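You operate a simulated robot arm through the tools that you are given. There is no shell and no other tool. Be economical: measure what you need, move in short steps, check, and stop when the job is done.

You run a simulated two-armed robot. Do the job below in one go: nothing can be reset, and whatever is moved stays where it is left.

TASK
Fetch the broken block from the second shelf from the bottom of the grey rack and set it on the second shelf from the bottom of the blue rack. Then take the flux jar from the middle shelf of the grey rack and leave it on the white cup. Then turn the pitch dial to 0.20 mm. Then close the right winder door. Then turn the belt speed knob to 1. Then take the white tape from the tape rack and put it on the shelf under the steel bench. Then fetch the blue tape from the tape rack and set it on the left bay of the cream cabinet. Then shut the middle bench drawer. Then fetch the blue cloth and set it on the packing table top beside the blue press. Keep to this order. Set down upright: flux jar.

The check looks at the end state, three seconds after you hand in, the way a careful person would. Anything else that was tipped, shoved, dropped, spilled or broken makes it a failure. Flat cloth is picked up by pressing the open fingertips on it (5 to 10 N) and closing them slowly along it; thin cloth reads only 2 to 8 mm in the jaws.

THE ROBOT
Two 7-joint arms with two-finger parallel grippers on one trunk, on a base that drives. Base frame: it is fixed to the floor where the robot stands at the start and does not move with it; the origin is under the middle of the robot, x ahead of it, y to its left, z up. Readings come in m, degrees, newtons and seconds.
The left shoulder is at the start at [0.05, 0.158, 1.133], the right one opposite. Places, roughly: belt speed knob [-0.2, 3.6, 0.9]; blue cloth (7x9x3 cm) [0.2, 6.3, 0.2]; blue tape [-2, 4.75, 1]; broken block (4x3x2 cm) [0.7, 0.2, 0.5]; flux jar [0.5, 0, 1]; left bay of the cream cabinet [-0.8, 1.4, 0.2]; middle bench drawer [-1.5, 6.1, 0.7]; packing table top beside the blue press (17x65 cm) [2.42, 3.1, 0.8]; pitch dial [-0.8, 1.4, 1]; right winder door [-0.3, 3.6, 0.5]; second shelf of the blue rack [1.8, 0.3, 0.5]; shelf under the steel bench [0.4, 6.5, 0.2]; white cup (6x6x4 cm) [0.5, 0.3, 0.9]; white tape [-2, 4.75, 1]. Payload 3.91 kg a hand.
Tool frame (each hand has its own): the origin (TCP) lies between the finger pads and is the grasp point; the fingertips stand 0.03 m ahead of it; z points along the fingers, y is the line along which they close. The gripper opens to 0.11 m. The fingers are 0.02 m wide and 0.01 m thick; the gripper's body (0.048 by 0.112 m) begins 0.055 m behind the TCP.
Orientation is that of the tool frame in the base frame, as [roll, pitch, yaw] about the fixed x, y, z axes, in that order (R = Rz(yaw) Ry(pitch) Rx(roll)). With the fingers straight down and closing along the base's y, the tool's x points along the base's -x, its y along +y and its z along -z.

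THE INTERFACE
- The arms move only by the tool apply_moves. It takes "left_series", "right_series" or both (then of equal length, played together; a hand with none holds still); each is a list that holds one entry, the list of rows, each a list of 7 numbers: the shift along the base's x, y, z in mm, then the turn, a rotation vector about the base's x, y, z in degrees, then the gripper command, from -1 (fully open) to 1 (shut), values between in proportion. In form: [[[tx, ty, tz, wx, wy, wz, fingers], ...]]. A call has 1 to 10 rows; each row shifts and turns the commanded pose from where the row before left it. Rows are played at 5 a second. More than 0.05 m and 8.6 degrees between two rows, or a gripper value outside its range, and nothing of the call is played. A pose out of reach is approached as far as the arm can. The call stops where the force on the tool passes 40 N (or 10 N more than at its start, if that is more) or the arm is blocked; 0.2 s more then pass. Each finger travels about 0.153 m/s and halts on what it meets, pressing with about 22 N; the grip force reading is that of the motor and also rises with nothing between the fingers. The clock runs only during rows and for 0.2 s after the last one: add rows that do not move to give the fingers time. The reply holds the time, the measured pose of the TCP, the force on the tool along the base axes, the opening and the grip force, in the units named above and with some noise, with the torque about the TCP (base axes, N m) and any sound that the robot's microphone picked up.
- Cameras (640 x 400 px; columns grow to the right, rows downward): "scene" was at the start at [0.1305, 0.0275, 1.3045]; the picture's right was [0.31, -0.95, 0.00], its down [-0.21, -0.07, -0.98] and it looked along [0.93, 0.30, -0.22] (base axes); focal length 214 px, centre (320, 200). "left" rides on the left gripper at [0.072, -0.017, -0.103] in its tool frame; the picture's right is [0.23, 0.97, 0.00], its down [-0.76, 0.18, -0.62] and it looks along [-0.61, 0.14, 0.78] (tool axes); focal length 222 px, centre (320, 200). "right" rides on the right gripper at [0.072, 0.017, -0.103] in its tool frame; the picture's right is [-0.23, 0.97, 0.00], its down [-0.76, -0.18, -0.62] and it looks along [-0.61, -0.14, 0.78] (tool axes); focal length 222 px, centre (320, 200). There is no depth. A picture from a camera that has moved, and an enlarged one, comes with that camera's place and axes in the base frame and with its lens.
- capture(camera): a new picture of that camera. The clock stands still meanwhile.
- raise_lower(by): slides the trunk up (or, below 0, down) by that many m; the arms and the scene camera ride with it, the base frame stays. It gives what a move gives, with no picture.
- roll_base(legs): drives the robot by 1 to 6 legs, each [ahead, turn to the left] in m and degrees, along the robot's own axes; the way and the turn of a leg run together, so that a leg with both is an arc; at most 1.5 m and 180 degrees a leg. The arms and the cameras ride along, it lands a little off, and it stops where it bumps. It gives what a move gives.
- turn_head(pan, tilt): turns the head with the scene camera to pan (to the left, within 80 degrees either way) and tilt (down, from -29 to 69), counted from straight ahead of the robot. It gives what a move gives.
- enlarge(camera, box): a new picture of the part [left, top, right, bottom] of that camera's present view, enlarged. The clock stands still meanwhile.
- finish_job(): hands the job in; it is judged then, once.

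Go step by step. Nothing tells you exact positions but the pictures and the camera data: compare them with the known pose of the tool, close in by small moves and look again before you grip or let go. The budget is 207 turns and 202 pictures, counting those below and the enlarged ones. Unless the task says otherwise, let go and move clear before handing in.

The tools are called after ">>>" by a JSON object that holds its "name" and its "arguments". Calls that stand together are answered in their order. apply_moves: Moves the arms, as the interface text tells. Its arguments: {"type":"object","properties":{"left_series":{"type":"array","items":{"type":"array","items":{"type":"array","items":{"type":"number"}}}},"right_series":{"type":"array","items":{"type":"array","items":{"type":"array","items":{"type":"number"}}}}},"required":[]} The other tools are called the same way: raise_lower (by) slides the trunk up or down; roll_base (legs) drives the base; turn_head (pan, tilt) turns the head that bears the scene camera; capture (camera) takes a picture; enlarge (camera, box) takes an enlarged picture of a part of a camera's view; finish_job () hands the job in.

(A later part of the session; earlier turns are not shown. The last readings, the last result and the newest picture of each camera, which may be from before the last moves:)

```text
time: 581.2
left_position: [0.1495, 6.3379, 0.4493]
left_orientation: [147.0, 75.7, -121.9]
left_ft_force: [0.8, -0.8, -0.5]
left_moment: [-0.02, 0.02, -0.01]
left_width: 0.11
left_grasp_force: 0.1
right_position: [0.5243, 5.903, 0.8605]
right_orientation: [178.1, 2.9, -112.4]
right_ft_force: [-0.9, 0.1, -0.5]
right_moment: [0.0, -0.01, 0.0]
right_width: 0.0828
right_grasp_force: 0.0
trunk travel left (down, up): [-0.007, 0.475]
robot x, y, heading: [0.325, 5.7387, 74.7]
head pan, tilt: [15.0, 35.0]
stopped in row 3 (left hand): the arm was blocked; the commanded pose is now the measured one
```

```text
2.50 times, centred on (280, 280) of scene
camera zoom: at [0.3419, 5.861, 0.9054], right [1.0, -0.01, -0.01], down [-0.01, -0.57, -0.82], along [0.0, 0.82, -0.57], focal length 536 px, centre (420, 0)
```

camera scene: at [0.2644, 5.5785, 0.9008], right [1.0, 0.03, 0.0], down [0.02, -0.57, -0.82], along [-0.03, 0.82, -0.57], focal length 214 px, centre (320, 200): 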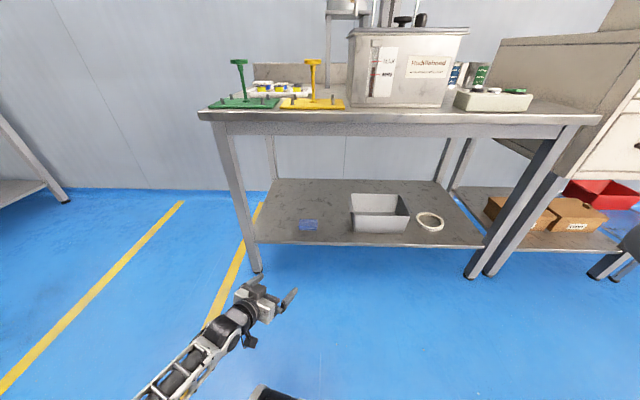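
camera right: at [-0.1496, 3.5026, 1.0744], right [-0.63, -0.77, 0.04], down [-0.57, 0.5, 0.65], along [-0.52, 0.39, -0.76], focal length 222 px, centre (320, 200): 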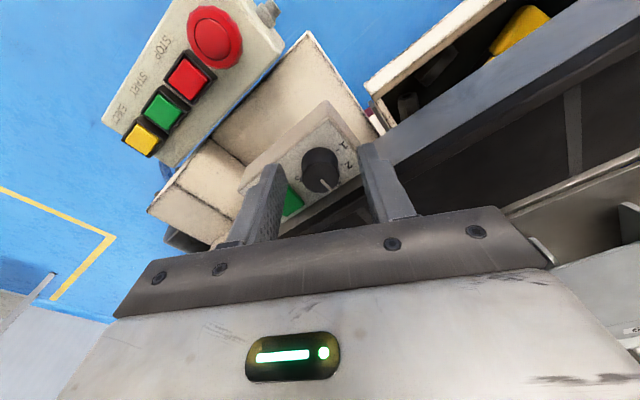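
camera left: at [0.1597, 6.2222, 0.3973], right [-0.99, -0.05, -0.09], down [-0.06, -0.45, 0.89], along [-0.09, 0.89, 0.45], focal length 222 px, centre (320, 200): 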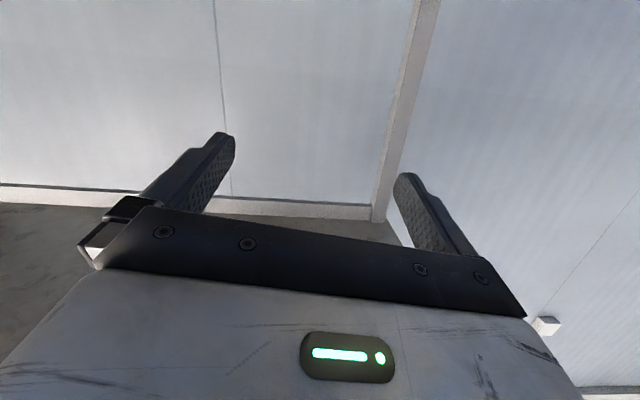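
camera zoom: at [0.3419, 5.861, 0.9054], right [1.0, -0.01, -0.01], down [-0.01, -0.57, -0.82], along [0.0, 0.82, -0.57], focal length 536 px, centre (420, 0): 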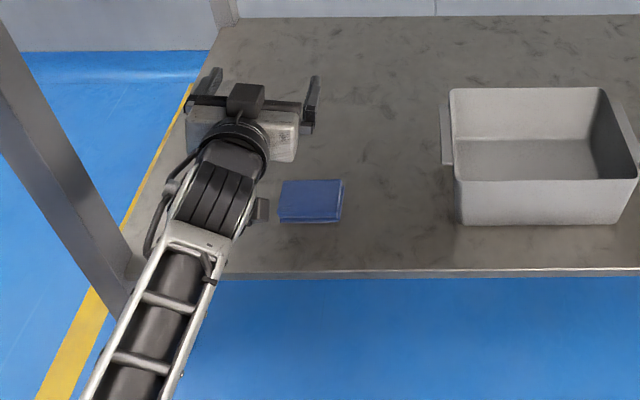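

The arm is pinned against the shelf edge. I'll back right out, restore the free low posture, and approach with the base turned so the hand naturally points at the cloth.

>>> {"name": "roll_base", "arguments": {"legs": [[-0.36, 0], [0, -65], [0.3, 0], [0, 88]]}}

>>> {"name": "apply_moves", "arguments": {"left_series": [[[0, -8, -15, 0.15, -3.9, 0.85, -1], [0, -8, -15, 0.15, -3.9, 0.85, -1], [0, -8, -15, 0, 0, -8, -1], [0, -8, -15, 0, 0, -8, -1], [0, -8, -15, -5.5, 0, -4, -1], [0, 0, -15, -5.5, 0, 0, -1], [0, 0, -15, 0, 0, 0, -1], [0, 0, -10, 0, 0, 0, -1]]]}}

>>> {"name": "capture", "arguments": {"camera": "scene"}}

```text
time: 591.8
left_position: [0.1382, 5.9248, 0.449]
left_orientation: [146.4, 75.9, -100.1]
left_ft_force: [0.1, -0.8, 0.0]
left_moment: [-0.01, 0.0, 0.03]
left_width: 0.1101
left_grasp_force: 0.0
right_position: [0.6505, 5.6652, 0.8597]
right_orientation: [178.1, 2.8, -90.0]
right_ft_force: [-0.6, 0.1, -0.1]
right_moment: [-0.01, 0.0, 0.0]
right_width: 0.0827
right_grasp_force: 0.0
trunk travel left (down, up): [-0.007, 0.475]
robot x, y, heading: [0.5282, 5.4388, 96.6]
head pan, tilt: [15.0, 35.0]
```

```text
time: 593.6
left_position: [0.1381, 5.8862, 0.328]
left_orientation: [177.5, 64.1, -88.3]
left_ft_force: [-0.3, 0.2, -0.2]
left_moment: [-0.03, 0.01, -0.03]
left_width: 0.1098
left_grasp_force: 0.1
right_position: [0.6469, 5.6665, 0.8572]
right_orientation: [178.5, 2.6, -90.0]
right_ft_force: [0.0, 0.1, -0.3]
right_moment: [0.0, 0.02, 0.03]
right_width: 0.0825
right_grasp_force: 0.0
trunk travel left (down, up): [-0.007, 0.475]
robot x, y, heading: [0.5292, 5.4365, 96.9]
head pan, tilt: [15.0, 35.0]
```

```text
32 pictures are left
camera scene: at [0.4929, 5.5568, 0.9007], right [0.93, 0.37, 0.0], down [0.21, -0.53, -0.82], along [-0.3, 0.76, -0.57], focal length 214 px, centre (320, 200)
```

scene: 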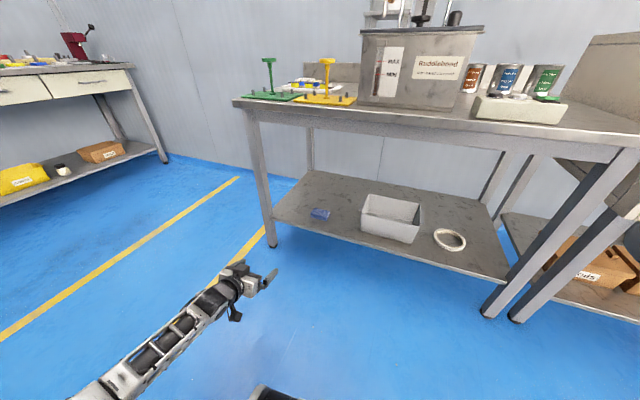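

The posture is free again. I'll lower the hand to grasp height here, turn the base 7° right, and check before driving in.

>>> {"name": "apply_moves", "arguments": {"left_series": [[[-4, 0, -20, 0, 0, 1.5, -1], [-4, 0, -20, 0, 0, 1.5, -1], [-4, 0, -20, 0, 0, 1.5, -1], [0, 0, -18, 0, 0, 0, -1], [0, 0, 0, 0, 0, 0, -1]]]}}

>>> {"name": "roll_base", "arguments": {"legs": [[0, -7], [0.22, 0]]}}

>>> {"name": "capture", "arguments": {"camera": "left"}}

>>> {"name": "capture", "arguments": {"camera": "scene"}}

```text
time: 594.8
left_position: [0.1263, 5.8855, 0.2488]
left_orientation: [177.7, 64.2, -83.7]
left_ft_force: [-0.8, -0.3, 0.4]
left_moment: [0.01, 0.02, 0.02]
left_width: 0.11
left_grasp_force: 0.0
right_position: [0.6464, 5.6664, 0.8559]
right_orientation: [178.5, 2.8, -90.0]
right_ft_force: [0.0, 0.1, 0.0]
right_moment: [-0.03, 0.0, -0.02]
right_width: 0.0823
right_grasp_force: 0.0
trunk travel left (down, up): [-0.007, 0.475]
robot x, y, heading: [0.5245, 5.4382, 96.9]
head pan, tilt: [15.0, 35.0]
```

```text
time: 597.1
left_position: [0.1854, 6.1549, 0.2488]
left_orientation: [177.7, 64.1, -90.8]
left_ft_force: [0.7, 0.2, 0.1]
left_moment: [-0.02, -0.02, 0.0]
left_width: 0.1102
left_grasp_force: 0.0
right_position: [0.6765, 5.8732, 0.8559]
right_orientation: [178.5, 2.8, -97.1]
right_ft_force: [-0.2, -0.3, -0.3]
right_moment: [-0.01, -0.04, 0.01]
right_width: 0.0828
right_grasp_force: 0.0
trunk travel left (down, up): [-0.007, 0.475]
robot x, y, heading: [0.5317, 5.6637, 89.6]
head pan, tilt: [15.0, 35.0]
```

```text
31 pictures are left
camera left: at [0.2054, 6.0312, 0.2288], right [-0.97, -0.12, -0.19], down [-0.15, -0.23, 0.96], along [-0.16, 0.96, 0.21], focal length 222 px, centre (320, 200)
```

left: 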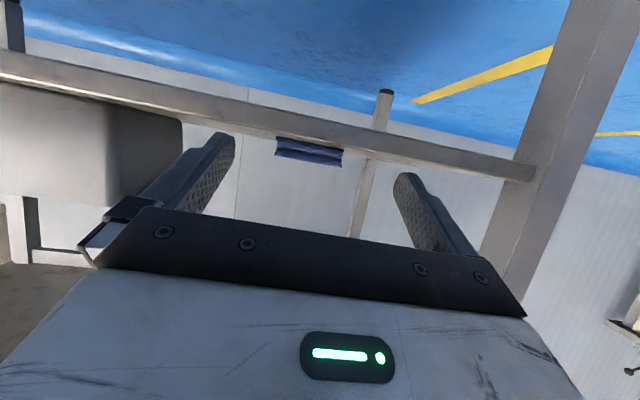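

```text
30 pictures are left
camera scene: at [0.5094, 5.7839, 0.9008], right [0.97, 0.25, 0.0], down [0.15, -0.55, -0.82], along [-0.21, 0.79, -0.57], focal length 214 px, centre (320, 200)
```

scene: 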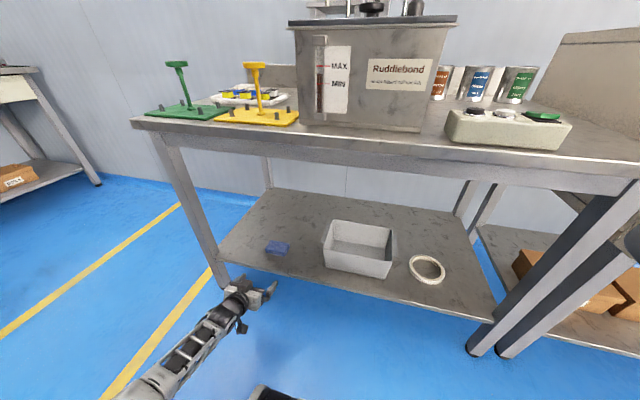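

The hand is level with the cloth and centred on it (x≈0.186). I'll drive in 12 cm and check.

>>> {"name": "roll_base", "arguments": {"legs": [[0.12, 0]]}}

>>> {"name": "capture", "arguments": {"camera": "left"}}

>>> {"name": "enlarge", "arguments": {"camera": "scene", "box": [180, 220, 340, 340]}}

```text
time: 598.3
left_position: [0.1874, 6.2734, 0.2495]
left_orientation: [177.7, 64.1, -90.8]
left_ft_force: [1.4, 0.3, 0.0]
left_moment: [0.04, 0.0, 0.01]
left_width: 0.1097
left_grasp_force: 0.1
right_position: [0.676, 5.9921, 0.8555]
right_orientation: [178.5, 2.7, -97.0]
right_ft_force: [-0.7, -1.1, 0.1]
right_moment: [0.0, -0.02, 0.02]
right_width: 0.0826
right_grasp_force: 0.0
trunk travel left (down, up): [-0.007, 0.475]
robot x, y, heading: [0.5293, 5.7769, 89.6]
head pan, tilt: [15.0, 35.0]
```

```text
29 pictures are left
camera left: at [0.2062, 6.15, 0.2288], right [-0.97, -0.12, -0.19], down [-0.15, -0.23, 0.96], along [-0.16, 0.96, 0.21], focal length 222 px, centre (320, 200)
```

left: 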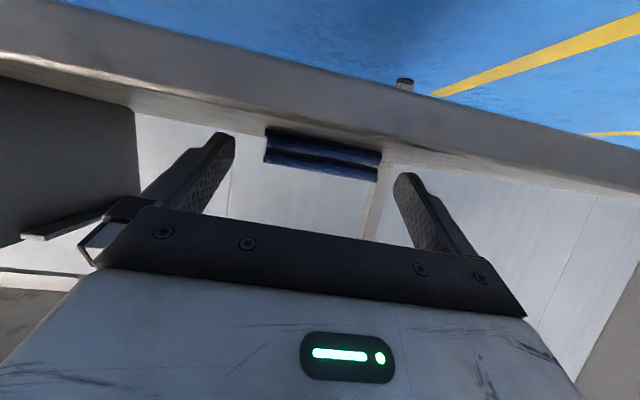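

```text
3.33 times, centred on (260, 280) of scene
camera zoom: at [0.5101, 5.9026, 0.9008], right [0.97, 0.25, 0.0], down [0.15, -0.55, -0.82], along [-0.21, 0.79, -0.57], focal length 715 px, centre (520, -67)
```

zoom: 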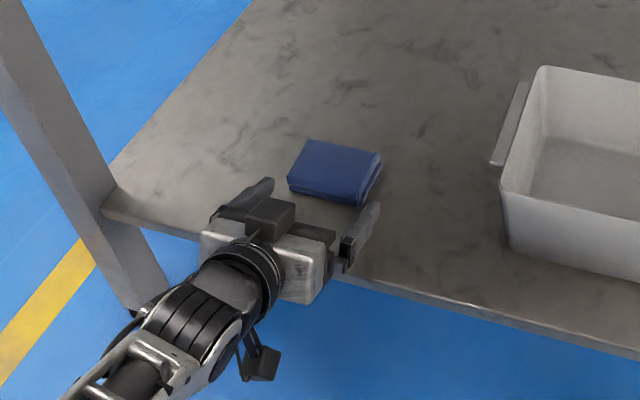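

The cloth sits between the fingers' line. I'll drive 4 cm further and close slowly.

>>> {"name": "roll_base", "arguments": {"legs": [[0.045, 0]]}}

>>> {"name": "apply_moves", "arguments": {"left_series": [[[0, 0, 0, 0, 0, 0, -0.9], [0, 0, 0, 0, 0, 0, -0.7], [0, 0, 0, 0, 0, 0, -0.5], [0, 0, 0, 0, 0, 0, -0.3], [0, 0, 0, 0, 0, 0, -0.1], [0, 0, 0, 0, 0, 0, 0.1], [0, 0, 0, 0, 0, 0, 0.3], [0, 0, 0, 0, 0, 0, 0.3]]]}}

>>> {"name": "capture", "arguments": {"camera": "left"}}

```text
time: 599.2
left_position: [0.1877, 6.3181, 0.2497]
left_orientation: [177.6, 64.0, -90.7]
left_ft_force: [-0.1, 0.5, -0.4]
left_moment: [0.02, 0.02, -0.02]
left_width: 0.1101
left_grasp_force: 0.1
right_position: [0.6777, 6.0357, 0.8562]
right_orientation: [178.5, 2.7, -97.1]
right_ft_force: [0.7, -0.5, 0.3]
right_moment: [-0.01, -0.02, -0.01]
right_width: 0.0825
right_grasp_force: 0.0
trunk travel left (down, up): [-0.007, 0.475]
robot x, y, heading: [0.5309, 5.82, 89.9]
head pan, tilt: [15.0, 35.0]
```

```text
time: 601.0
left_position: [0.1882, 6.3164, 0.248]
left_orientation: [177.6, 64.1, -90.7]
left_ft_force: [0.2, 0.1, -1.2]
left_moment: [-0.05, -0.02, -0.01]
left_width: 0.0842
left_grasp_force: 22.3
right_position: [0.6786, 6.0361, 0.8562]
right_orientation: [178.5, 2.6, -97.2]
right_ft_force: [0.2, -0.1, -0.1]
right_moment: [0.01, 0.02, 0.01]
right_width: 0.0825
right_grasp_force: 0.1
trunk travel left (down, up): [-0.007, 0.475]
robot x, y, heading: [0.5289, 5.8244, 89.9]
head pan, tilt: [15.0, 35.0]
```

```text
27 pictures are left
camera left: at [0.206, 6.1935, 0.2287], right [-0.97, -0.12, -0.19], down [-0.15, -0.23, 0.96], along [-0.16, 0.96, 0.21], focal length 222 px, centre (320, 200)
```

left: 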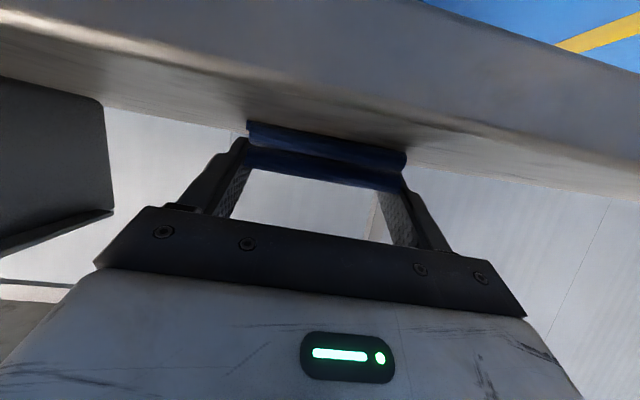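

Gripped at 84 mm with 22 N. I'll lift with the trunk and check that it comes along.

>>> {"name": "raise_lower", "arguments": {"by": 0.06}}

>>> {"name": "capture", "arguments": {"camera": "scene"}}

```text
time: 602.0
left_position: [0.1875, 6.3163, 0.3104]
left_orientation: [177.6, 64.1, -90.7]
left_ft_force: [0.3, -0.3, -1.3]
left_moment: [0.01, -0.02, 0.02]
left_width: 0.0842
left_grasp_force: 21.8
right_position: [0.6775, 6.0353, 0.9167]
right_orientation: [178.5, 2.7, -97.1]
right_ft_force: [0.6, -0.4, -1.0]
right_moment: [0.01, -0.02, -0.01]
right_width: 0.0822
right_grasp_force: 0.0
trunk travel left (down, up): [-0.067, 0.415]
robot x, y, heading: [0.5294, 5.8232, 89.6]
head pan, tilt: [15.0, 35.0]
```

```text
26 pictures are left
camera scene: at [0.5101, 5.9465, 0.9607], right [0.97, 0.25, 0.0], down [0.15, -0.55, -0.82], along [-0.21, 0.79, -0.57], focal length 214 px, centre (320, 200)
```

scene: 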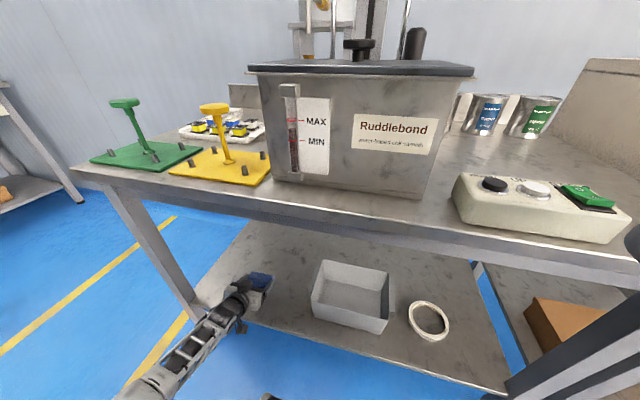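

The cloth is held. I'll back out, raise the trunk, and drive toward the packing table.

>>> {"name": "roll_base", "arguments": {"legs": [[-0.42, 0]]}}

>>> {"name": "raise_lower", "arguments": {"by": 0.4}}

>>> {"name": "roll_base", "arguments": {"legs": [[0, -156], [1.15, 0], [1.1, 0], [0, 66]]}}

>>> {"name": "turn_head", "arguments": {"pan": 0, "tilt": 20}}

>>> {"name": "capture", "arguments": {"camera": "scene"}}

```text
time: 604.7
left_position: [0.1878, 5.8918, 0.3089]
left_orientation: [177.6, 64.1, -91.3]
left_ft_force: [-0.5, -0.9, -0.6]
left_moment: [0.01, 0.02, -0.01]
left_width: 0.0842
left_grasp_force: 22.6
right_position: [0.6748, 5.6068, 0.9158]
right_orientation: [178.4, 2.7, -97.6]
right_ft_force: [0.2, 0.2, 0.3]
right_moment: [0.07, 0.03, -0.02]
right_width: 0.0825
right_grasp_force: 0.0
trunk travel left (down, up): [-0.067, 0.415]
robot x, y, heading: [0.5275, 5.3931, 89.0]
head pan, tilt: [15.0, 35.0]
```

```text
time: 608.5
left_position: [0.1879, 5.8926, 0.7095]
left_orientation: [177.5, 64.1, -91.3]
left_ft_force: [0.3, -0.4, -1.1]
left_moment: [-0.02, 0.0, 0.01]
left_width: 0.0841
left_grasp_force: 21.9
right_position: [0.6753, 5.607, 1.3166]
right_orientation: [178.5, 2.7, -97.6]
right_ft_force: [-0.7, -1.2, 0.2]
right_moment: [0.03, 0.0, -0.02]
right_width: 0.0826
right_grasp_force: 0.0
trunk travel left (down, up): [-0.467, 0.015]
robot x, y, heading: [0.5261, 5.3978, 89.5]
head pan, tilt: [15.0, 35.0]
```

```text
time: 628.9
left_position: [1.8402, 3.6237, 0.709]
left_orientation: [177.6, 64.1, 176.7]
left_ft_force: [0.4, 0.9, 0.0]
left_moment: [0.0, 0.0, 0.0]
left_width: 0.0843
left_grasp_force: 22.3
right_position: [1.5373, 3.1486, 1.3155]
right_orientation: [178.5, 2.7, 170.3]
right_ft_force: [0.1, 0.3, 0.4]
right_moment: [0.0, 0.0, 0.0]
right_width: 0.0823
right_grasp_force: 0.0
trunk travel left (down, up): [-0.467, 0.015]
robot x, y, heading: [1.3298, 3.302, -2.9]
head pan, tilt: [15.0, 35.0]
```

```text
time: 629.7
left_position: [1.8393, 3.6241, 0.7104]
left_orientation: [177.6, 64.1, 176.7]
left_ft_force: [-0.3, -0.2, 0.4]
left_moment: [0.02, -0.01, 0.02]
left_width: 0.0842
left_grasp_force: 21.6
right_position: [1.537, 3.1479, 1.3158]
right_orientation: [178.5, 2.6, 170.3]
right_ft_force: [0.6, -0.3, 0.0]
right_moment: [0.02, -0.02, 0.0]
right_width: 0.0823
right_grasp_force: 0.0
trunk travel left (down, up): [-0.467, 0.015]
robot x, y, heading: [1.3308, 3.3035, -2.7]
head pan, tilt: [0.0, 20.0]
```

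```text
25 pictures are left
camera scene: at [1.4654, 3.2955, 1.3845], right [-0.05, -1.0, 0.0], down [-0.34, 0.02, -0.94], along [0.94, -0.05, -0.34], focal length 214 px, centre (320, 200)
```

scene: 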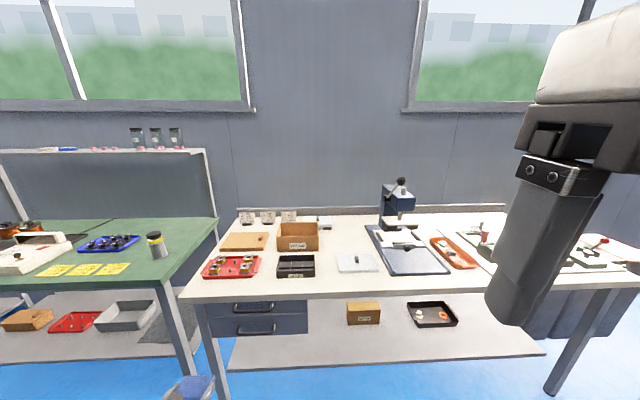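

The packing table with the blue press is ahead; the free strip left of the press is around (2.42, 3.1). I'll enlarge to choose the exact spot.

>>> {"name": "enlarge", "arguments": {"camera": "scene", "box": [260, 180, 440, 300]}}

```text
3.33 times, centred on (350, 240) of scene
camera zoom: at [1.4654, 3.2955, 1.3845], right [-0.05, -1.0, 0.0], down [-0.34, 0.02, -0.94], along [0.94, -0.05, -0.34], focal length 715 px, centre (220, 67)
```

zoom: 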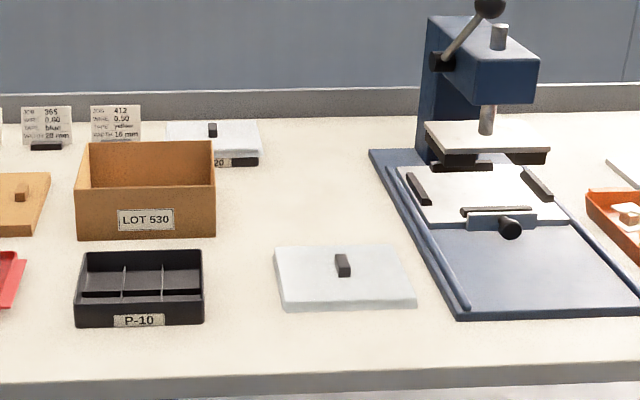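

The clear spot is behind the white tile, around (2.47, 3.11). I'll first raise the hand to table height plus margin and see how the arm is posed.

>>> {"name": "apply_moves", "arguments": {"left_series": [[[-8, -5, 42, 0, 0, 0, 0.4], [-8, -5, 42, 0, 0, 0, 0.4], [-8, -5, 42, 0, 0, 0, 0.4], [-8, -5, 42, 0, 0, 0, 0.4], [-8, -5, 42, 0, 0, 0, 0.4], [-8, -5, 42, 0, 0, 0, 0.4], [-8, -5, 42, 0, 0, 0, 0.4], [-8, -5, 42, 0, 0, 0, 0.4], [0, -5, 42, 0, 0, 0, 0.4], [0, 0, 0, 0, 0, 0, 0.4]]]}}

>>> {"name": "turn_head", "arguments": {"pan": 15, "tilt": 25}}

>>> {"name": "capture", "arguments": {"camera": "scene"}}

```text
time: 631.9
left_position: [1.7746, 3.5788, 1.0879]
left_orientation: [177.6, 64.0, 176.7]
left_ft_force: [-0.5, 0.0, 0.3]
left_moment: [-0.01, 0.03, 0.04]
left_width: 0.0844
left_grasp_force: 22.2
right_position: [1.5361, 3.1477, 1.3167]
right_orientation: [178.5, 2.8, 170.4]
right_ft_force: [-0.5, -0.7, 0.5]
right_moment: [-0.06, 0.02, -0.01]
right_width: 0.0824
right_grasp_force: 0.1
trunk travel left (down, up): [-0.467, 0.015]
robot x, y, heading: [1.3293, 3.3018, -2.8]
head pan, tilt: [0.0, 20.0]
```

```text
time: 632.7
left_position: [1.7744, 3.5797, 1.0866]
left_orientation: [177.6, 64.1, 176.6]
left_ft_force: [-0.9, 0.1, 0.0]
left_moment: [-0.03, 0.02, 0.01]
left_width: 0.084
left_grasp_force: 21.8
right_position: [1.5361, 3.147, 1.3162]
right_orientation: [178.5, 2.7, 170.3]
right_ft_force: [0.9, 0.4, -0.3]
right_moment: [0.01, 0.01, 0.01]
right_width: 0.0824
right_grasp_force: 0.1
trunk travel left (down, up): [-0.467, 0.015]
robot x, y, heading: [1.3297, 3.3008, -2.6]
head pan, tilt: [15.0, 25.0]
```

```text
23 pictures are left
camera scene: at [1.4625, 3.3193, 1.3765], right [0.21, -0.98, 0.0], down [-0.41, -0.09, -0.91], along [0.89, 0.19, -0.42], focal length 214 px, centre (320, 200)
```

scene: 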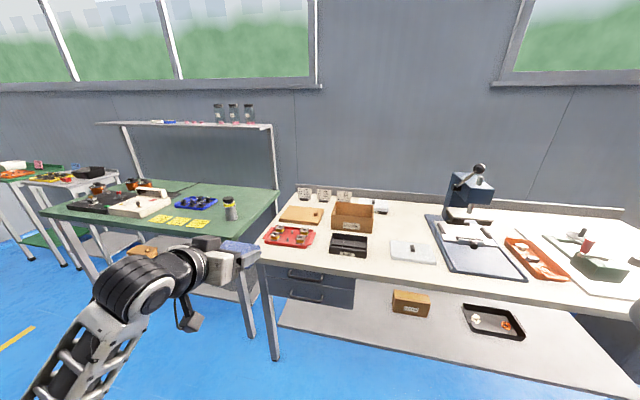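

I'll pitch the hand down to about 42° and bring it inward, which earlier brought the elbow up.

>>> {"name": "apply_moves", "arguments": {"left_series": [[[5, -12, 5, 0.4, 7, 0, 0.4], [5, -12, 5, 0.4, 7, 0, 0.4], [5, -12, 5, 0.4, 7, 0, 0.4], [5, -12, 0, 0, 0, 0, 0.4], [5, -12, 0, 0, 0, 0, 0.4], [0, 0, 0, 0, 0, 0, 0.4]]]}}

>>> {"name": "capture", "arguments": {"camera": "scene"}}

```text
time: 634.1
left_position: [1.7993, 3.5196, 1.1016]
left_orientation: [177.6, 43.1, 176.7]
left_ft_force: [-0.8, -0.1, -0.1]
left_moment: [0.02, -0.04, 0.02]
left_width: 0.0841
left_grasp_force: 22.4
right_position: [1.5365, 3.1489, 1.3155]
right_orientation: [178.4, 2.6, 170.2]
right_ft_force: [-0.4, 0.3, -0.3]
right_moment: [0.0, -0.01, 0.02]
right_width: 0.0824
right_grasp_force: 0.2
trunk travel left (down, up): [-0.467, 0.015]
robot x, y, heading: [1.3242, 3.3052, -3.0]
head pan, tilt: [15.0, 25.0]
```

```text
22 pictures are left
camera scene: at [1.4624, 3.3196, 1.3765], right [0.21, -0.98, 0.0], down [-0.41, -0.09, -0.91], along [0.89, 0.19, -0.42], focal length 214 px, centre (320, 200)
```

scene: 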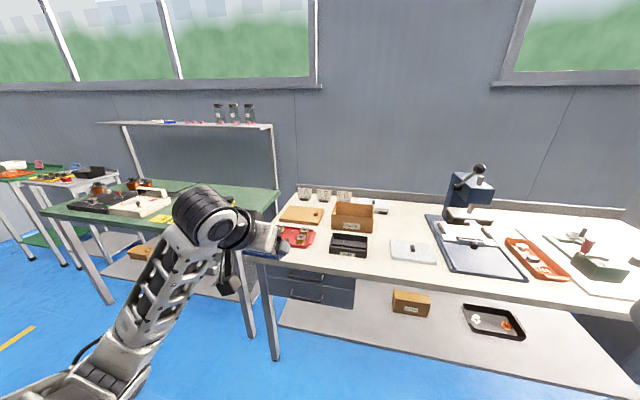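

The elbow is still low, which would put it into the table. I'll reverse the earlier path: go low, roll the hand, raise it, then unroll up high to bring the elbow up.

>>> {"name": "apply_moves", "arguments": {"left_series": [[[-3, 4, -38, -0.4, -7, 0, 0.4], [-3, 4, -38, -0.4, -7, 0, 0.4], [-3, 4, -38, -0.4, -7, 0, 0.4], [-3, 4, -40, 0, 0, 0, 0.4], [-3, 4, -40, 0, 0, 0, 0.4], [0, 4, -40, 0, 0, 0, 0.4], [0, 0, -40, 0, 0, 0, 0.4], [0, 0, -40, 0, 0, 0, 0.4]]]}}

>>> {"name": "apply_moves", "arguments": {"left_series": [[[0, 0, 0, 7.74, -0.43, -3.4, 0.4], [0, 0, 0, 7.74, -0.43, -3.4, 0.4], [0, 0, 0, 7.74, -0.43, -3.4, 0.4], [0, 0, 0, 7.74, -0.43, -3.4, 0.4], [0, 0, 0, 7.74, -0.43, -3.4, 0.4], [0, 0, 0, 7.74, -0.43, -3.4, 0.4], [0, 0, 0, 7.74, -0.43, -3.4, 0.4], [0, 0, 0, 7.74, -0.43, -3.4, 0.4], [0, 0, 0, 7.74, -0.43, -3.4, 0.4], [0, 0, 0, 7.74, -0.43, -3.4, 0.4]]]}}

>>> {"name": "apply_moves", "arguments": {"left_series": [[[-6, 12, 40, 0, 0, 0, 0.4], [-6, 12, 40, 0, 0, 0, 0.4], [-6, 12, 40, 0, 0, 0, 0.4], [-6, 12, 40, 0, 0, 0, 0.4], [-6, 12, 40, 0, 0, 0, 0.4], [-6, 12, 40, 0, 0, 0, 0.4], [-6, 12, 40, 0, 0, 0, 0.4], [-6, 12, 40, 0, 0, 0, 0.4]]]}}

>>> {"name": "apply_moves", "arguments": {"left_series": [[[0, 0, 0, -7.74, 0.43, 3.4, 0.4], [0, 0, 0, -7.74, 0.43, 3.4, 0.4], [0, 0, 0, -7.74, 0.43, 3.4, 0.4], [0, 0, 0, -7.74, 0.43, 3.4, 0.4], [0, 0, 0, -7.74, 0.43, 3.4, 0.4], [0, 0, 0, -7.74, 0.43, 3.4, 0.4], [0, 0, 0, -7.74, 0.43, 3.4, 0.4], [0, 0, 0, -7.74, 0.43, 3.4, 0.4], [0, 0, 0, -7.74, 0.43, 3.4, 0.4], [0, 0, 0, -7.74, 0.43, 3.4, 0.4]]]}}

>>> {"name": "capture", "arguments": {"camera": "scene"}}

```text
time: 635.9
left_position: [1.7859, 3.5429, 0.7879]
left_orientation: [177.6, 64.2, 176.7]
left_ft_force: [1.2, 0.4, -0.9]
left_moment: [0.05, -0.01, -0.01]
left_width: 0.0842
left_grasp_force: 22.1
right_position: [1.5376, 3.1477, 1.3148]
right_orientation: [178.5, 2.7, 170.3]
right_ft_force: [0.1, 0.6, -0.9]
right_moment: [-0.01, 0.0, -0.02]
right_width: 0.0825
right_grasp_force: 0.1
trunk travel left (down, up): [-0.467, 0.015]
robot x, y, heading: [1.3331, 3.3016, -3.0]
head pan, tilt: [15.0, 25.0]
```

```text
time: 638.1
left_position: [1.7859, 3.5438, 0.7877]
left_orientation: [111.7, 3.8, 90.9]
left_ft_force: [-1.1, 0.4, -0.3]
left_moment: [0.01, -0.02, 0.0]
left_width: 0.0839
left_grasp_force: 22.0
right_position: [1.5376, 3.1469, 1.3165]
right_orientation: [178.5, 2.8, 170.3]
right_ft_force: [0.0, 0.6, -0.2]
right_moment: [0.02, -0.01, -0.01]
right_width: 0.0825
right_grasp_force: 0.1
trunk travel left (down, up): [-0.467, 0.015]
robot x, y, heading: [1.3319, 3.3042, -2.5]
head pan, tilt: [15.0, 25.0]
```

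```text
time: 639.9
left_position: [1.7448, 3.6443, 1.1075]
left_orientation: [111.7, 3.8, 90.8]
left_ft_force: [0.9, 0.3, 0.1]
left_moment: [-0.02, 0.01, 0.01]
left_width: 0.0842
left_grasp_force: 22.1
left hand out of reach, approached as far as the arm can: row 8
right_position: [1.537, 3.1484, 1.3165]
right_orientation: [178.5, 2.8, 170.3]
right_ft_force: [1.2, -0.8, 0.1]
right_moment: [0.0, 0.0, 0.03]
right_width: 0.0824
right_grasp_force: 0.0
trunk travel left (down, up): [-0.467, 0.015]
robot x, y, heading: [1.3301, 3.3052, -3.0]
head pan, tilt: [15.0, 25.0]
```

```text
time: 642.1
left_position: [1.7446, 3.6438, 1.1057]
left_orientation: [178.0, 64.0, 177.1]
left_ft_force: [-0.1, -0.1, -0.3]
left_moment: [0.03, 0.01, -0.02]
left_width: 0.0841
left_grasp_force: 21.7
right_position: [1.5371, 3.1486, 1.3156]
right_orientation: [178.5, 2.6, 170.2]
right_ft_force: [-0.4, -0.3, 0.6]
right_moment: [0.0, 0.02, -0.01]
right_width: 0.0826
right_grasp_force: 0.1
trunk travel left (down, up): [-0.467, 0.015]
robot x, y, heading: [1.3318, 3.3053, -2.8]
head pan, tilt: [15.0, 25.0]
```

```text
21 pictures are left
camera scene: at [1.4625, 3.3193, 1.3765], right [0.21, -0.98, 0.0], down [-0.41, -0.09, -0.91], along [0.89, 0.19, -0.42], focal length 214 px, centre (320, 200)
```

scene: 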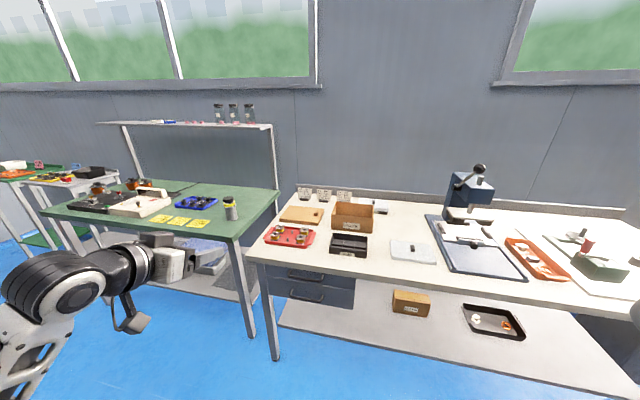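

>>> {"name": "apply_moves", "arguments": {"left_series": [[[10, -25, 10, 0.4, 8, 0, 0.4], [10, -25, 10, 0.4, 8, 0, 0.4], [10, -25, 10, 0.4, 8, 0, 0.4], [10, -25, 10, 0, 0, 0, 0.4], [10, -25, 10, 0, 0, 0, 0.4], [10, -10, 10, 0, 0, 0, 0.4]]]}}

>>> {"name": "capture", "arguments": {"camera": "scene"}}

```text
time: 643.5
left_position: [1.8037, 3.5068, 1.1662]
left_orientation: [177.7, 40.0, 176.9]
left_ft_force: [-0.4, 0.2, 0.4]
left_moment: [0.0, 0.02, 0.02]
left_width: 0.0841
left_grasp_force: 21.8
right_position: [1.5367, 3.148, 1.3154]
right_orientation: [178.6, 2.6, 170.4]
right_ft_force: [-0.9, 0.4, 0.6]
right_moment: [0.0, 0.01, -0.04]
right_width: 0.0825
right_grasp_force: 0.1
trunk travel left (down, up): [-0.467, 0.015]
robot x, y, heading: [1.331, 3.2993, -2.9]
head pan, tilt: [15.0, 25.0]
```

```text
20 pictures are left
camera scene: at [1.4625, 3.3193, 1.3765], right [0.21, -0.98, 0.0], down [-0.41, -0.09, -0.91], along [0.89, 0.19, -0.42], focal length 214 px, centre (320, 200)
```

scene: 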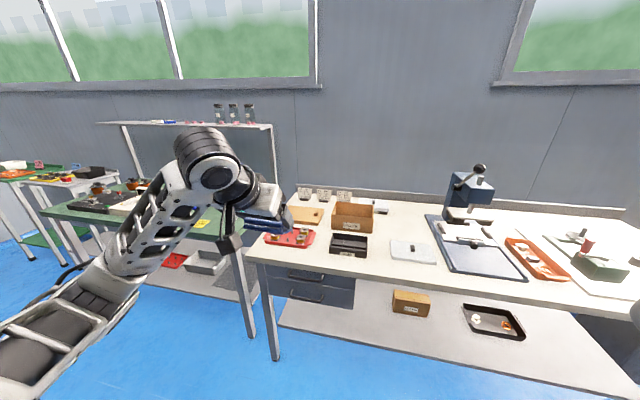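

The elbow stays low, so reaching behind the tile isn't safe; but the strip between the table edge (x≈2.09) and the tile (x≈2.19) within the target zone is reachable. I'll line up with y≈3.10 and level the cloth.

>>> {"name": "roll_base", "arguments": {"legs": [[0, -65], [0.45, 0], [0, 68]]}}

>>> {"name": "apply_moves", "arguments": {"left_series": [[[0, 0, 0, -0.4, -8, 0, 0.4], [0, 0, 0, -0.4, -8, 0, 0.4], [0, 0, 0, -0.4, -8, 0, 0.4], [0, 0, 0, 0, 0, 0, 0.4]]]}}

>>> {"name": "capture", "arguments": {"camera": "scene"}}

```text
time: 651.9
left_position: [1.9598, 3.1265, 1.1673]
left_orientation: [177.9, 40.1, -179.7]
left_ft_force: [0.4, 0.3, -0.3]
left_moment: [-0.02, 0.01, -0.01]
left_width: 0.0844
left_grasp_force: 22.3
right_position: [1.7155, 2.7529, 1.3166]
right_orientation: [178.5, 2.7, 173.6]
right_ft_force: [0.4, -0.2, -0.4]
right_moment: [0.01, 0.02, -0.01]
right_width: 0.0825
right_grasp_force: 0.0
trunk travel left (down, up): [-0.467, 0.015]
robot x, y, heading: [1.5047, 2.8925, 0.4]
head pan, tilt: [15.0, 25.0]
```

```text
time: 652.9
left_position: [1.9608, 3.1258, 1.1671]
left_orientation: [-179.3, 64.1, -177.5]
left_ft_force: [0.1, -0.9, 0.1]
left_moment: [-0.01, -0.03, 0.02]
left_width: 0.0844
left_grasp_force: 22.2
right_position: [1.7162, 2.7522, 1.3164]
right_orientation: [178.4, 2.7, 173.5]
right_ft_force: [-0.2, -0.7, -0.4]
right_moment: [-0.01, -0.02, 0.01]
right_width: 0.0826
right_grasp_force: 0.1
trunk travel left (down, up): [-0.467, 0.015]
robot x, y, heading: [1.5008, 2.8969, 0.7]
head pan, tilt: [15.0, 25.0]
```

```text
19 pictures are left
camera scene: at [1.6309, 2.9183, 1.3765], right [0.27, -0.96, 0.0], down [-0.41, -0.11, -0.91], along [0.87, 0.24, -0.42], focal length 214 px, centre (320, 200)
```

scene: 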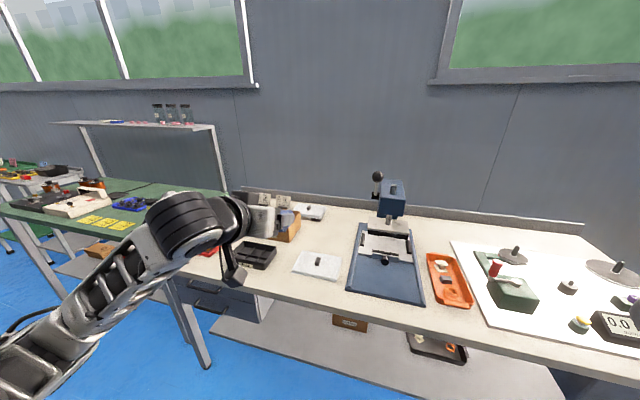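

The front gap is only about 8 cm, so I'll use it just to set the cloth down, then take it with the right hand from above and place it in the open area behind the tile. First lower and move in.

>>> {"name": "raise_lower", "arguments": {"by": -0.285}}

>>> {"name": "apply_moves", "arguments": {"left_series": [[[0, -14, 0, 0, 0, 0, 0.4], [0, -14, 0, 0, 0, 0, 0.4], [0, 0, 0, 0, 0, 0, 0.4]]]}}

>>> {"name": "roll_base", "arguments": {"legs": [[0.155, 0]]}}

>>> {"name": "enlarge", "arguments": {"camera": "scene", "box": [200, 200, 400, 360]}}

```text
time: 655.8
left_position: [1.9612, 3.1263, 0.882]
left_orientation: [-179.3, 64.1, -177.5]
left_ft_force: [-0.1, -0.4, -0.9]
left_moment: [0.01, 0.02, -0.01]
left_width: 0.0841
left_grasp_force: 22.0
right_position: [1.7158, 2.7522, 1.0315]
right_orientation: [178.4, 2.6, 173.6]
right_ft_force: [0.6, 0.3, 0.2]
right_moment: [0.02, -0.03, 0.01]
right_width: 0.0824
right_grasp_force: 0.1
trunk travel left (down, up): [-0.182, 0.3]
robot x, y, heading: [1.5025, 2.8926, 0.5]
head pan, tilt: [15.0, 25.0]
```

```text
time: 656.6
left_position: [1.9616, 3.0984, 0.882]
left_orientation: [-179.3, 64.0, -177.5]
left_ft_force: [0.1, 0.0, -0.4]
left_moment: [-0.02, -0.01, 0.0]
left_width: 0.0844
left_grasp_force: 22.0
right_position: [1.7153, 2.7514, 1.0306]
right_orientation: [178.4, 2.7, 173.7]
right_ft_force: [0.4, -0.1, -0.4]
right_moment: [-0.01, 0.0, 0.0]
right_width: 0.0822
right_grasp_force: 0.1
trunk travel left (down, up): [-0.182, 0.3]
robot x, y, heading: [1.4997, 2.8932, 0.9]
head pan, tilt: [15.0, 25.0]
```

```text
time: 658.0
left_position: [2.1132, 3.0969, 0.8821]
left_orientation: [-179.4, 64.0, -177.7]
left_ft_force: [-0.6, 1.0, -0.7]
left_moment: [-0.06, 0.04, -0.03]
left_width: 0.0843
left_grasp_force: 22.0
right_position: [1.8672, 2.7518, 1.0314]
right_orientation: [178.5, 2.7, 173.6]
right_ft_force: [1.1, 0.3, 0.5]
right_moment: [0.02, -0.02, 0.02]
right_width: 0.0825
right_grasp_force: 0.2
trunk travel left (down, up): [-0.182, 0.3]
robot x, y, heading: [1.6535, 2.8946, 0.3]
head pan, tilt: [15.0, 25.0]
```

```text
2.50 times, centred on (300, 280) of scene
camera zoom: at [1.7832, 2.9193, 1.0915], right [0.27, -0.96, 0.0], down [-0.41, -0.11, -0.91], along [0.87, 0.24, -0.42], focal length 536 px, centre (370, 0)
```

zoom: 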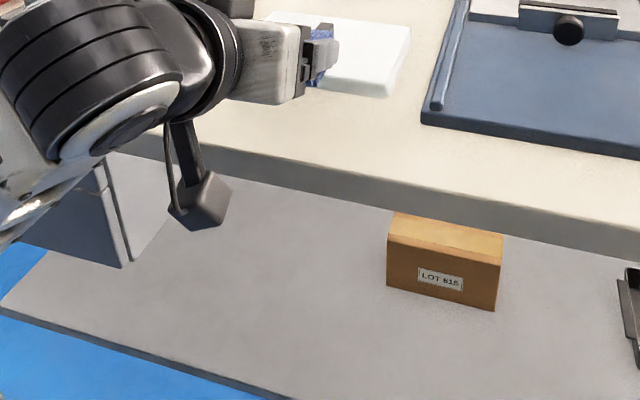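

The cloth is over the front gap. I'll lower it to the table in small steps and release.

>>> {"name": "apply_moves", "arguments": {"left_series": [[[12, 0, -15, 0, 0, 0, 0.4], [0, 0, -15, 0, 0, 0, 0.4], [0, 0, -8, 0, 0, 0, 0.4], [0, 0, -6, 0, 0, 0, 0.4], [0, 0, -5, 0, 0, 0, 0.4], [0, 0, -4, 0, 0, 0, 0.4], [0, 0, 0, 0, 0, 0, 0.4]]]}}

>>> {"name": "capture", "arguments": {"camera": "left"}}

```text
time: 659.6
left_position: [2.1272, 3.098, 0.8303]
left_orientation: [-179.5, 64.4, -177.7]
left_ft_force: [3.5, -0.8, 14.0]
left_moment: [0.63, -0.25, -0.15]
left_width: 0.0841
left_grasp_force: 22.3
right_position: [1.8673, 2.7523, 1.032]
right_orientation: [178.3, 2.8, 173.5]
right_ft_force: [0.1, 0.1, 1.1]
right_moment: [0.02, 0.01, 0.01]
right_width: 0.0825
right_grasp_force: 0.1
trunk travel left (down, up): [-0.182, 0.3]
robot x, y, heading: [1.6546, 2.8971, 0.5]
head pan, tilt: [15.0, 25.0]
```

```text
17 pictures are left
camera left: at [2.0013, 3.0784, 0.8098], right [-0.13, 0.97, -0.21], down [-0.24, 0.17, 0.95], along [0.96, 0.17, 0.21], focal length 222 px, centre (320, 200)
```

left: 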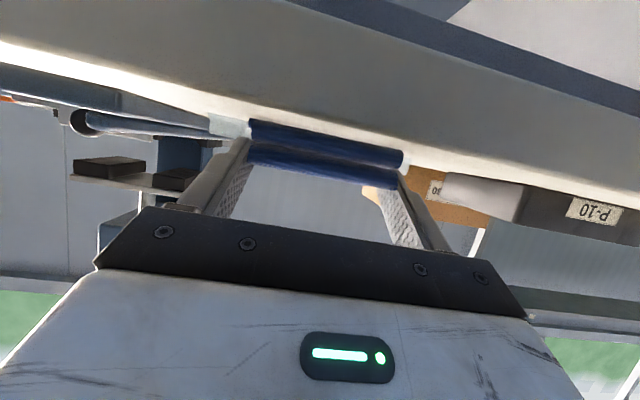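

The cloth rests on the table. I'll release, back off, raise the left hand out of the way and bring the right hand around.

>>> {"name": "apply_moves", "arguments": {"left_series": [[[0, 0, 1, 0, 0, 0, 0.0], [0, 0, 0, 0, 0, 0, -0.4], [0, 0, 0, 0, 0, 0, -0.7], [0, 0, 0, 0, 0, 0, -1], [0, 0, 0, 0, 0, 0, -1], [-15, 0, 1, 0, 0, 0, -1], [-30, 0, 2, 0, 0, 0, -1], [-30, 0, 2, 0, 0, 0, -1]]]}}

>>> {"name": "roll_base", "arguments": {"legs": [[-0.3, 0]]}}

>>> {"name": "apply_moves", "arguments": {"left_series": [[[0, 5, 40, 0, 0, 0, -0.5], [0, 5, 40, 0, 0, 0, -0.5], [0, 5, 40, 0, 0, 0, -0.5], [0, 5, 40, 0, 0, 0, -0.5], [0, 5, 40, 0, 0, 0, -0.5], [0, 5, 40, 0, 0, 0, -0.5], [0, 5, 40, 0, 0, 0, -0.5], [0, 5, 40, 0, 0, 0, -0.5]]], "right_series": [[[25, 0, 0, 0, 0, 0, -1], [25, 0, 0, 0, 0, 0, -1], [25, 0, 0, 0, 0, 0, -1], [25, 0, 0, 0, 0, 0, -1], [25, 0, 0, 0, 0, 1, -1], [25, 0, 0, 0, 0, 1, -1], [20, 0, 0, 0, 0, 1, -1], [0, 0, 0, 0, 0, 1, -1]]]}}

>>> {"name": "turn_head", "arguments": {"pan": 10, "tilt": 30}}

>>> {"name": "capture", "arguments": {"camera": "scene"}}

```text
time: 661.4
left_position: [2.0875, 3.0926, 0.8293]
left_orientation: [-179.3, 64.0, -177.6]
left_ft_force: [0.2, 0.0, 0.0]
left_moment: [0.03, 0.02, 0.0]
left_width: 0.1102
left_grasp_force: 0.0
left hand out of reach, approached as far as the arm can: row 7, 8
right_position: [1.8676, 2.753, 1.0315]
right_orientation: [178.4, 2.7, 173.6]
right_ft_force: [-0.3, 0.3, -0.1]
right_moment: [0.01, -0.04, 0.0]
right_width: 0.0829
right_grasp_force: 0.0
trunk travel left (down, up): [-0.182, 0.3]
robot x, y, heading: [1.6489, 2.8937, 0.3]
head pan, tilt: [15.0, 25.0]
```

```text
time: 663.4
left_position: [1.792, 3.0902, 0.8297]
left_orientation: [-179.1, 63.9, -177.9]
left_ft_force: [-0.2, 0.1, 0.4]
left_moment: [-0.01, -0.04, 0.04]
left_width: 0.1099
left_grasp_force: 0.0
right_position: [1.5707, 2.7502, 1.031]
right_orientation: [178.5, 2.7, 173.3]
right_ft_force: [0.2, -0.4, -0.6]
right_moment: [0.01, 0.0, -0.01]
right_width: 0.0824
right_grasp_force: 0.0
trunk travel left (down, up): [-0.182, 0.3]
robot x, y, heading: [1.3528, 2.8966, 0.3]
head pan, tilt: [15.0, 25.0]
```

```text
time: 665.2
left_position: [1.7915, 3.1306, 1.152]
left_orientation: [-179.4, 63.8, -178.0]
left_ft_force: [0.1, 0.1, 0.5]
left_moment: [-0.01, -0.02, -0.04]
left_width: 0.0826
left_grasp_force: 0.1
right_position: [1.7399, 2.7505, 1.0317]
right_orientation: [178.5, 2.7, 177.4]
right_ft_force: [1.1, 1.1, 0.8]
right_moment: [-0.03, 0.0, -0.01]
right_width: 0.1099
right_grasp_force: 0.1
trunk travel left (down, up): [-0.182, 0.3]
robot x, y, heading: [1.3554, 2.8931, 0.3]
head pan, tilt: [15.0, 25.0]
```

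```text
time: 665.9
left_position: [1.7919, 3.1316, 1.1508]
left_orientation: [-179.3, 64.0, -177.9]
left_ft_force: [0.5, -0.5, -0.6]
left_moment: [0.04, 0.02, -0.02]
left_width: 0.0825
left_grasp_force: 0.2
right_position: [1.7384, 2.7503, 1.0323]
right_orientation: [178.5, 2.6, 177.2]
right_ft_force: [-0.5, -0.3, -0.2]
right_moment: [0.04, 0.02, 0.0]
right_width: 0.1101
right_grasp_force: 0.1
trunk travel left (down, up): [-0.182, 0.3]
robot x, y, heading: [1.3568, 2.8967, 0.0]
head pan, tilt: [10.0, 30.0]
```

```text
16 pictures are left
camera scene: at [1.4865, 2.9093, 1.0836], right [0.18, -0.98, 0.0], down [-0.49, -0.09, -0.87], along [0.85, 0.15, -0.5], focal length 214 px, centre (320, 200)
```

scene: 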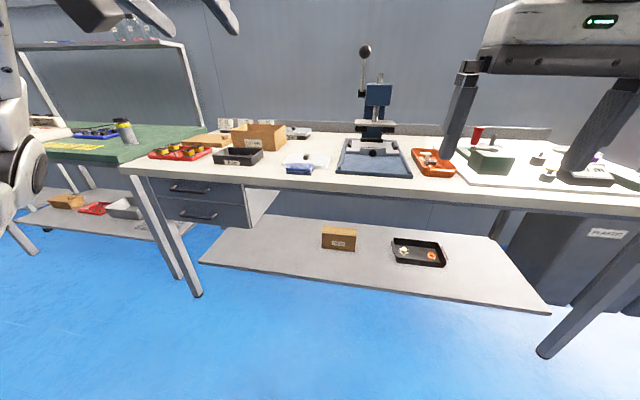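

The cloth is on the table's front strip. I'll shift the robot left so the right hand lines up with it, then approach.

>>> {"name": "roll_base", "arguments": {"legs": [[0, 70], [0.37, 0], [0, -70], [0.22, 0]]}}

>>> {"name": "capture", "arguments": {"camera": "right"}}

```text
time: 675.6
left_position: [2.1292, 3.4862, 1.1511]
left_orientation: [-179.3, 64.0, -177.0]
left_ft_force: [0.4, 0.1, 0.0]
left_moment: [-0.04, 0.02, -0.01]
left_width: 0.0825
left_grasp_force: 0.0
right_position: [2.0819, 3.1056, 1.0312]
right_orientation: [178.4, 2.6, 178.2]
right_ft_force: [0.8, 0.2, 0.4]
right_moment: [-0.02, -0.03, 0.03]
right_width: 0.1102
right_grasp_force: 0.0
trunk travel left (down, up): [-0.182, 0.3]
robot x, y, heading: [1.6962, 3.2427, 0.9]
head pan, tilt: [10.0, 30.0]
```

```text
15 pictures are left
camera right: at [2.0057, 3.1212, 1.1326], right [0.26, 0.97, 0.04], down [0.73, -0.22, 0.65], along [0.64, -0.14, -0.76], focal length 222 px, centre (320, 200)
```

right: 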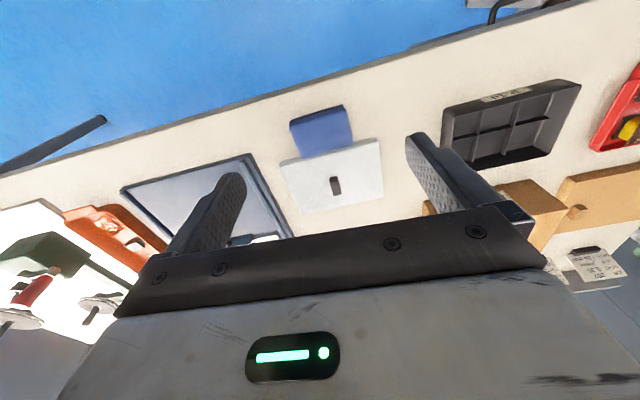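

The cloth is at (2.136, 3.10), square to the table. I'll move the right hand over it and descend.

>>> {"name": "apply_moves", "arguments": {"right_series": [[[18, -2, -20, 0, 0, 0, -1], [18, -2, -30, 0, 0, 0, -1], [18, -2, -35, 0, 0, 0, -1], [0, 0, -35, 0, 0, 0, -1], [0, 0, -30, 0, 0, 0, -1], [0, 0, -20, 0, 0, 0, -1], [0, 0, 0, 0, 0, 0, -1]]]}}

>>> {"name": "capture", "arguments": {"camera": "right"}}

```text
time: 677.2
left_position: [2.1292, 3.4869, 1.1505]
left_orientation: [-179.4, 64.0, -177.0]
left_ft_force: [0.5, 0.3, -0.2]
left_moment: [-0.01, 0.02, 0.04]
left_width: 0.0824
left_grasp_force: 0.0
right_position: [2.1377, 3.0992, 0.8613]
right_orientation: [178.4, 2.6, 178.3]
right_ft_force: [-0.6, -0.1, -0.7]
right_moment: [0.05, 0.02, 0.02]
right_width: 0.1099
right_grasp_force: 0.0
trunk travel left (down, up): [-0.182, 0.3]
robot x, y, heading: [1.7004, 3.2431, 1.2]
head pan, tilt: [10.0, 30.0]
```

```text
14 pictures are left
camera right: at [2.061, 3.1146, 0.9621], right [0.26, 0.97, 0.04], down [0.73, -0.22, 0.65], along [0.64, -0.14, -0.76], focal length 222 px, centre (320, 200)
```

right: 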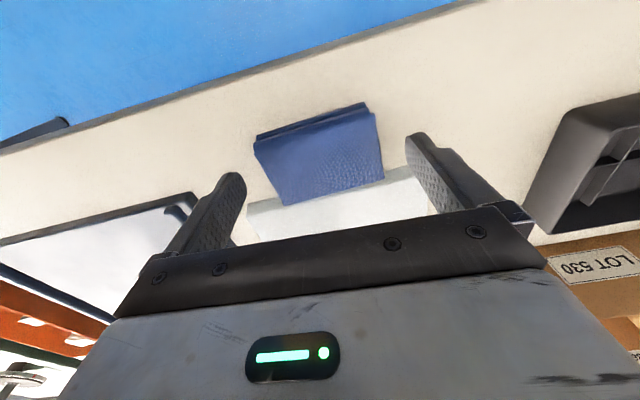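

Centred. I'll descend the last 24 mm and close slowly.

>>> {"name": "apply_moves", "arguments": {"right_series": [[[-2, 0, -12, 0, 0, 0, -1], [0, 0, -12, 0, 0, 0, -1], [0, 0, 0, 0, 0, 0, -0.8], [0, 0, 0, 0, 0, 0, -0.5], [0, 0, 0, 0, 0, 0, -0.2], [0, 0, 0, 0, 0, 0, 0.1], [0, 0, 0, 0, 0, 0, 0.3], [0, 0, 0, 0, 0, 0, 0.3]]]}}

>>> {"name": "apply_moves", "arguments": {"right_series": [[[0, 0, 20, 0, 0, 0, 0.4], [0, 0, 30, 0, 0, 0, 0.4], [0, 0, 30, 0, 0, 0, 0.4], [0, 0, 20, 0, 0, 0, 0.4], [0, 0, 0, 0, 0, 0, 0.4]]]}}

>>> {"name": "capture", "arguments": {"camera": "right"}}

```text
time: 679.0
left_position: [2.1294, 3.4865, 1.1505]
left_orientation: [-179.3, 64.1, -177.0]
left_ft_force: [0.0, 0.3, -0.2]
left_moment: [0.01, -0.01, -0.02]
left_width: 0.0824
left_grasp_force: 0.0
right_position: [2.1352, 3.0988, 0.8356]
right_orientation: [178.5, 2.7, 178.1]
right_ft_force: [0.0, 0.8, 0.3]
right_moment: [-0.05, -0.05, 0.05]
right_width: 0.0846
right_grasp_force: 22.0
trunk travel left (down, up): [-0.182, 0.3]
robot x, y, heading: [1.6963, 3.2439, 1.1]
head pan, tilt: [10.0, 30.0]
```

```text
time: 680.2
left_position: [2.1293, 3.4863, 1.1505]
left_orientation: [-179.3, 64.0, -177.1]
left_ft_force: [-0.1, -0.2, 0.1]
left_moment: [-0.04, 0.03, 0.0]
left_width: 0.0823
left_grasp_force: 0.0
right_position: [2.1354, 3.1007, 0.9387]
right_orientation: [178.5, 2.7, 178.2]
right_ft_force: [0.5, 0.3, -0.4]
right_moment: [0.04, -0.01, -0.01]
right_width: 0.0848
right_grasp_force: 22.4
trunk travel left (down, up): [-0.182, 0.3]
robot x, y, heading: [1.699, 3.2448, 0.8]
head pan, tilt: [10.0, 30.0]
```

```text
13 pictures are left
camera right: at [2.0588, 3.1154, 1.0403], right [0.26, 0.97, 0.04], down [0.73, -0.22, 0.65], along [0.64, -0.14, -0.76], focal length 222 px, centre (320, 200)
```

right: 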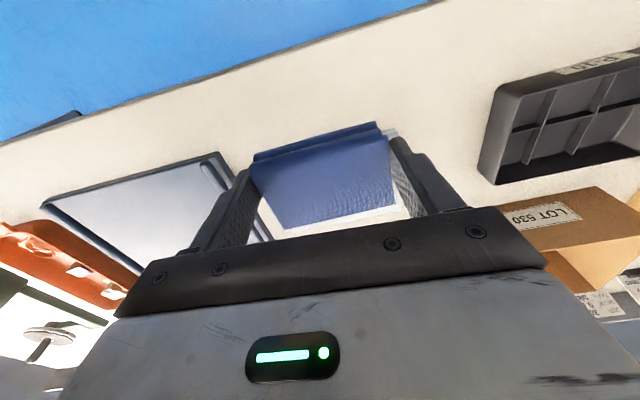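

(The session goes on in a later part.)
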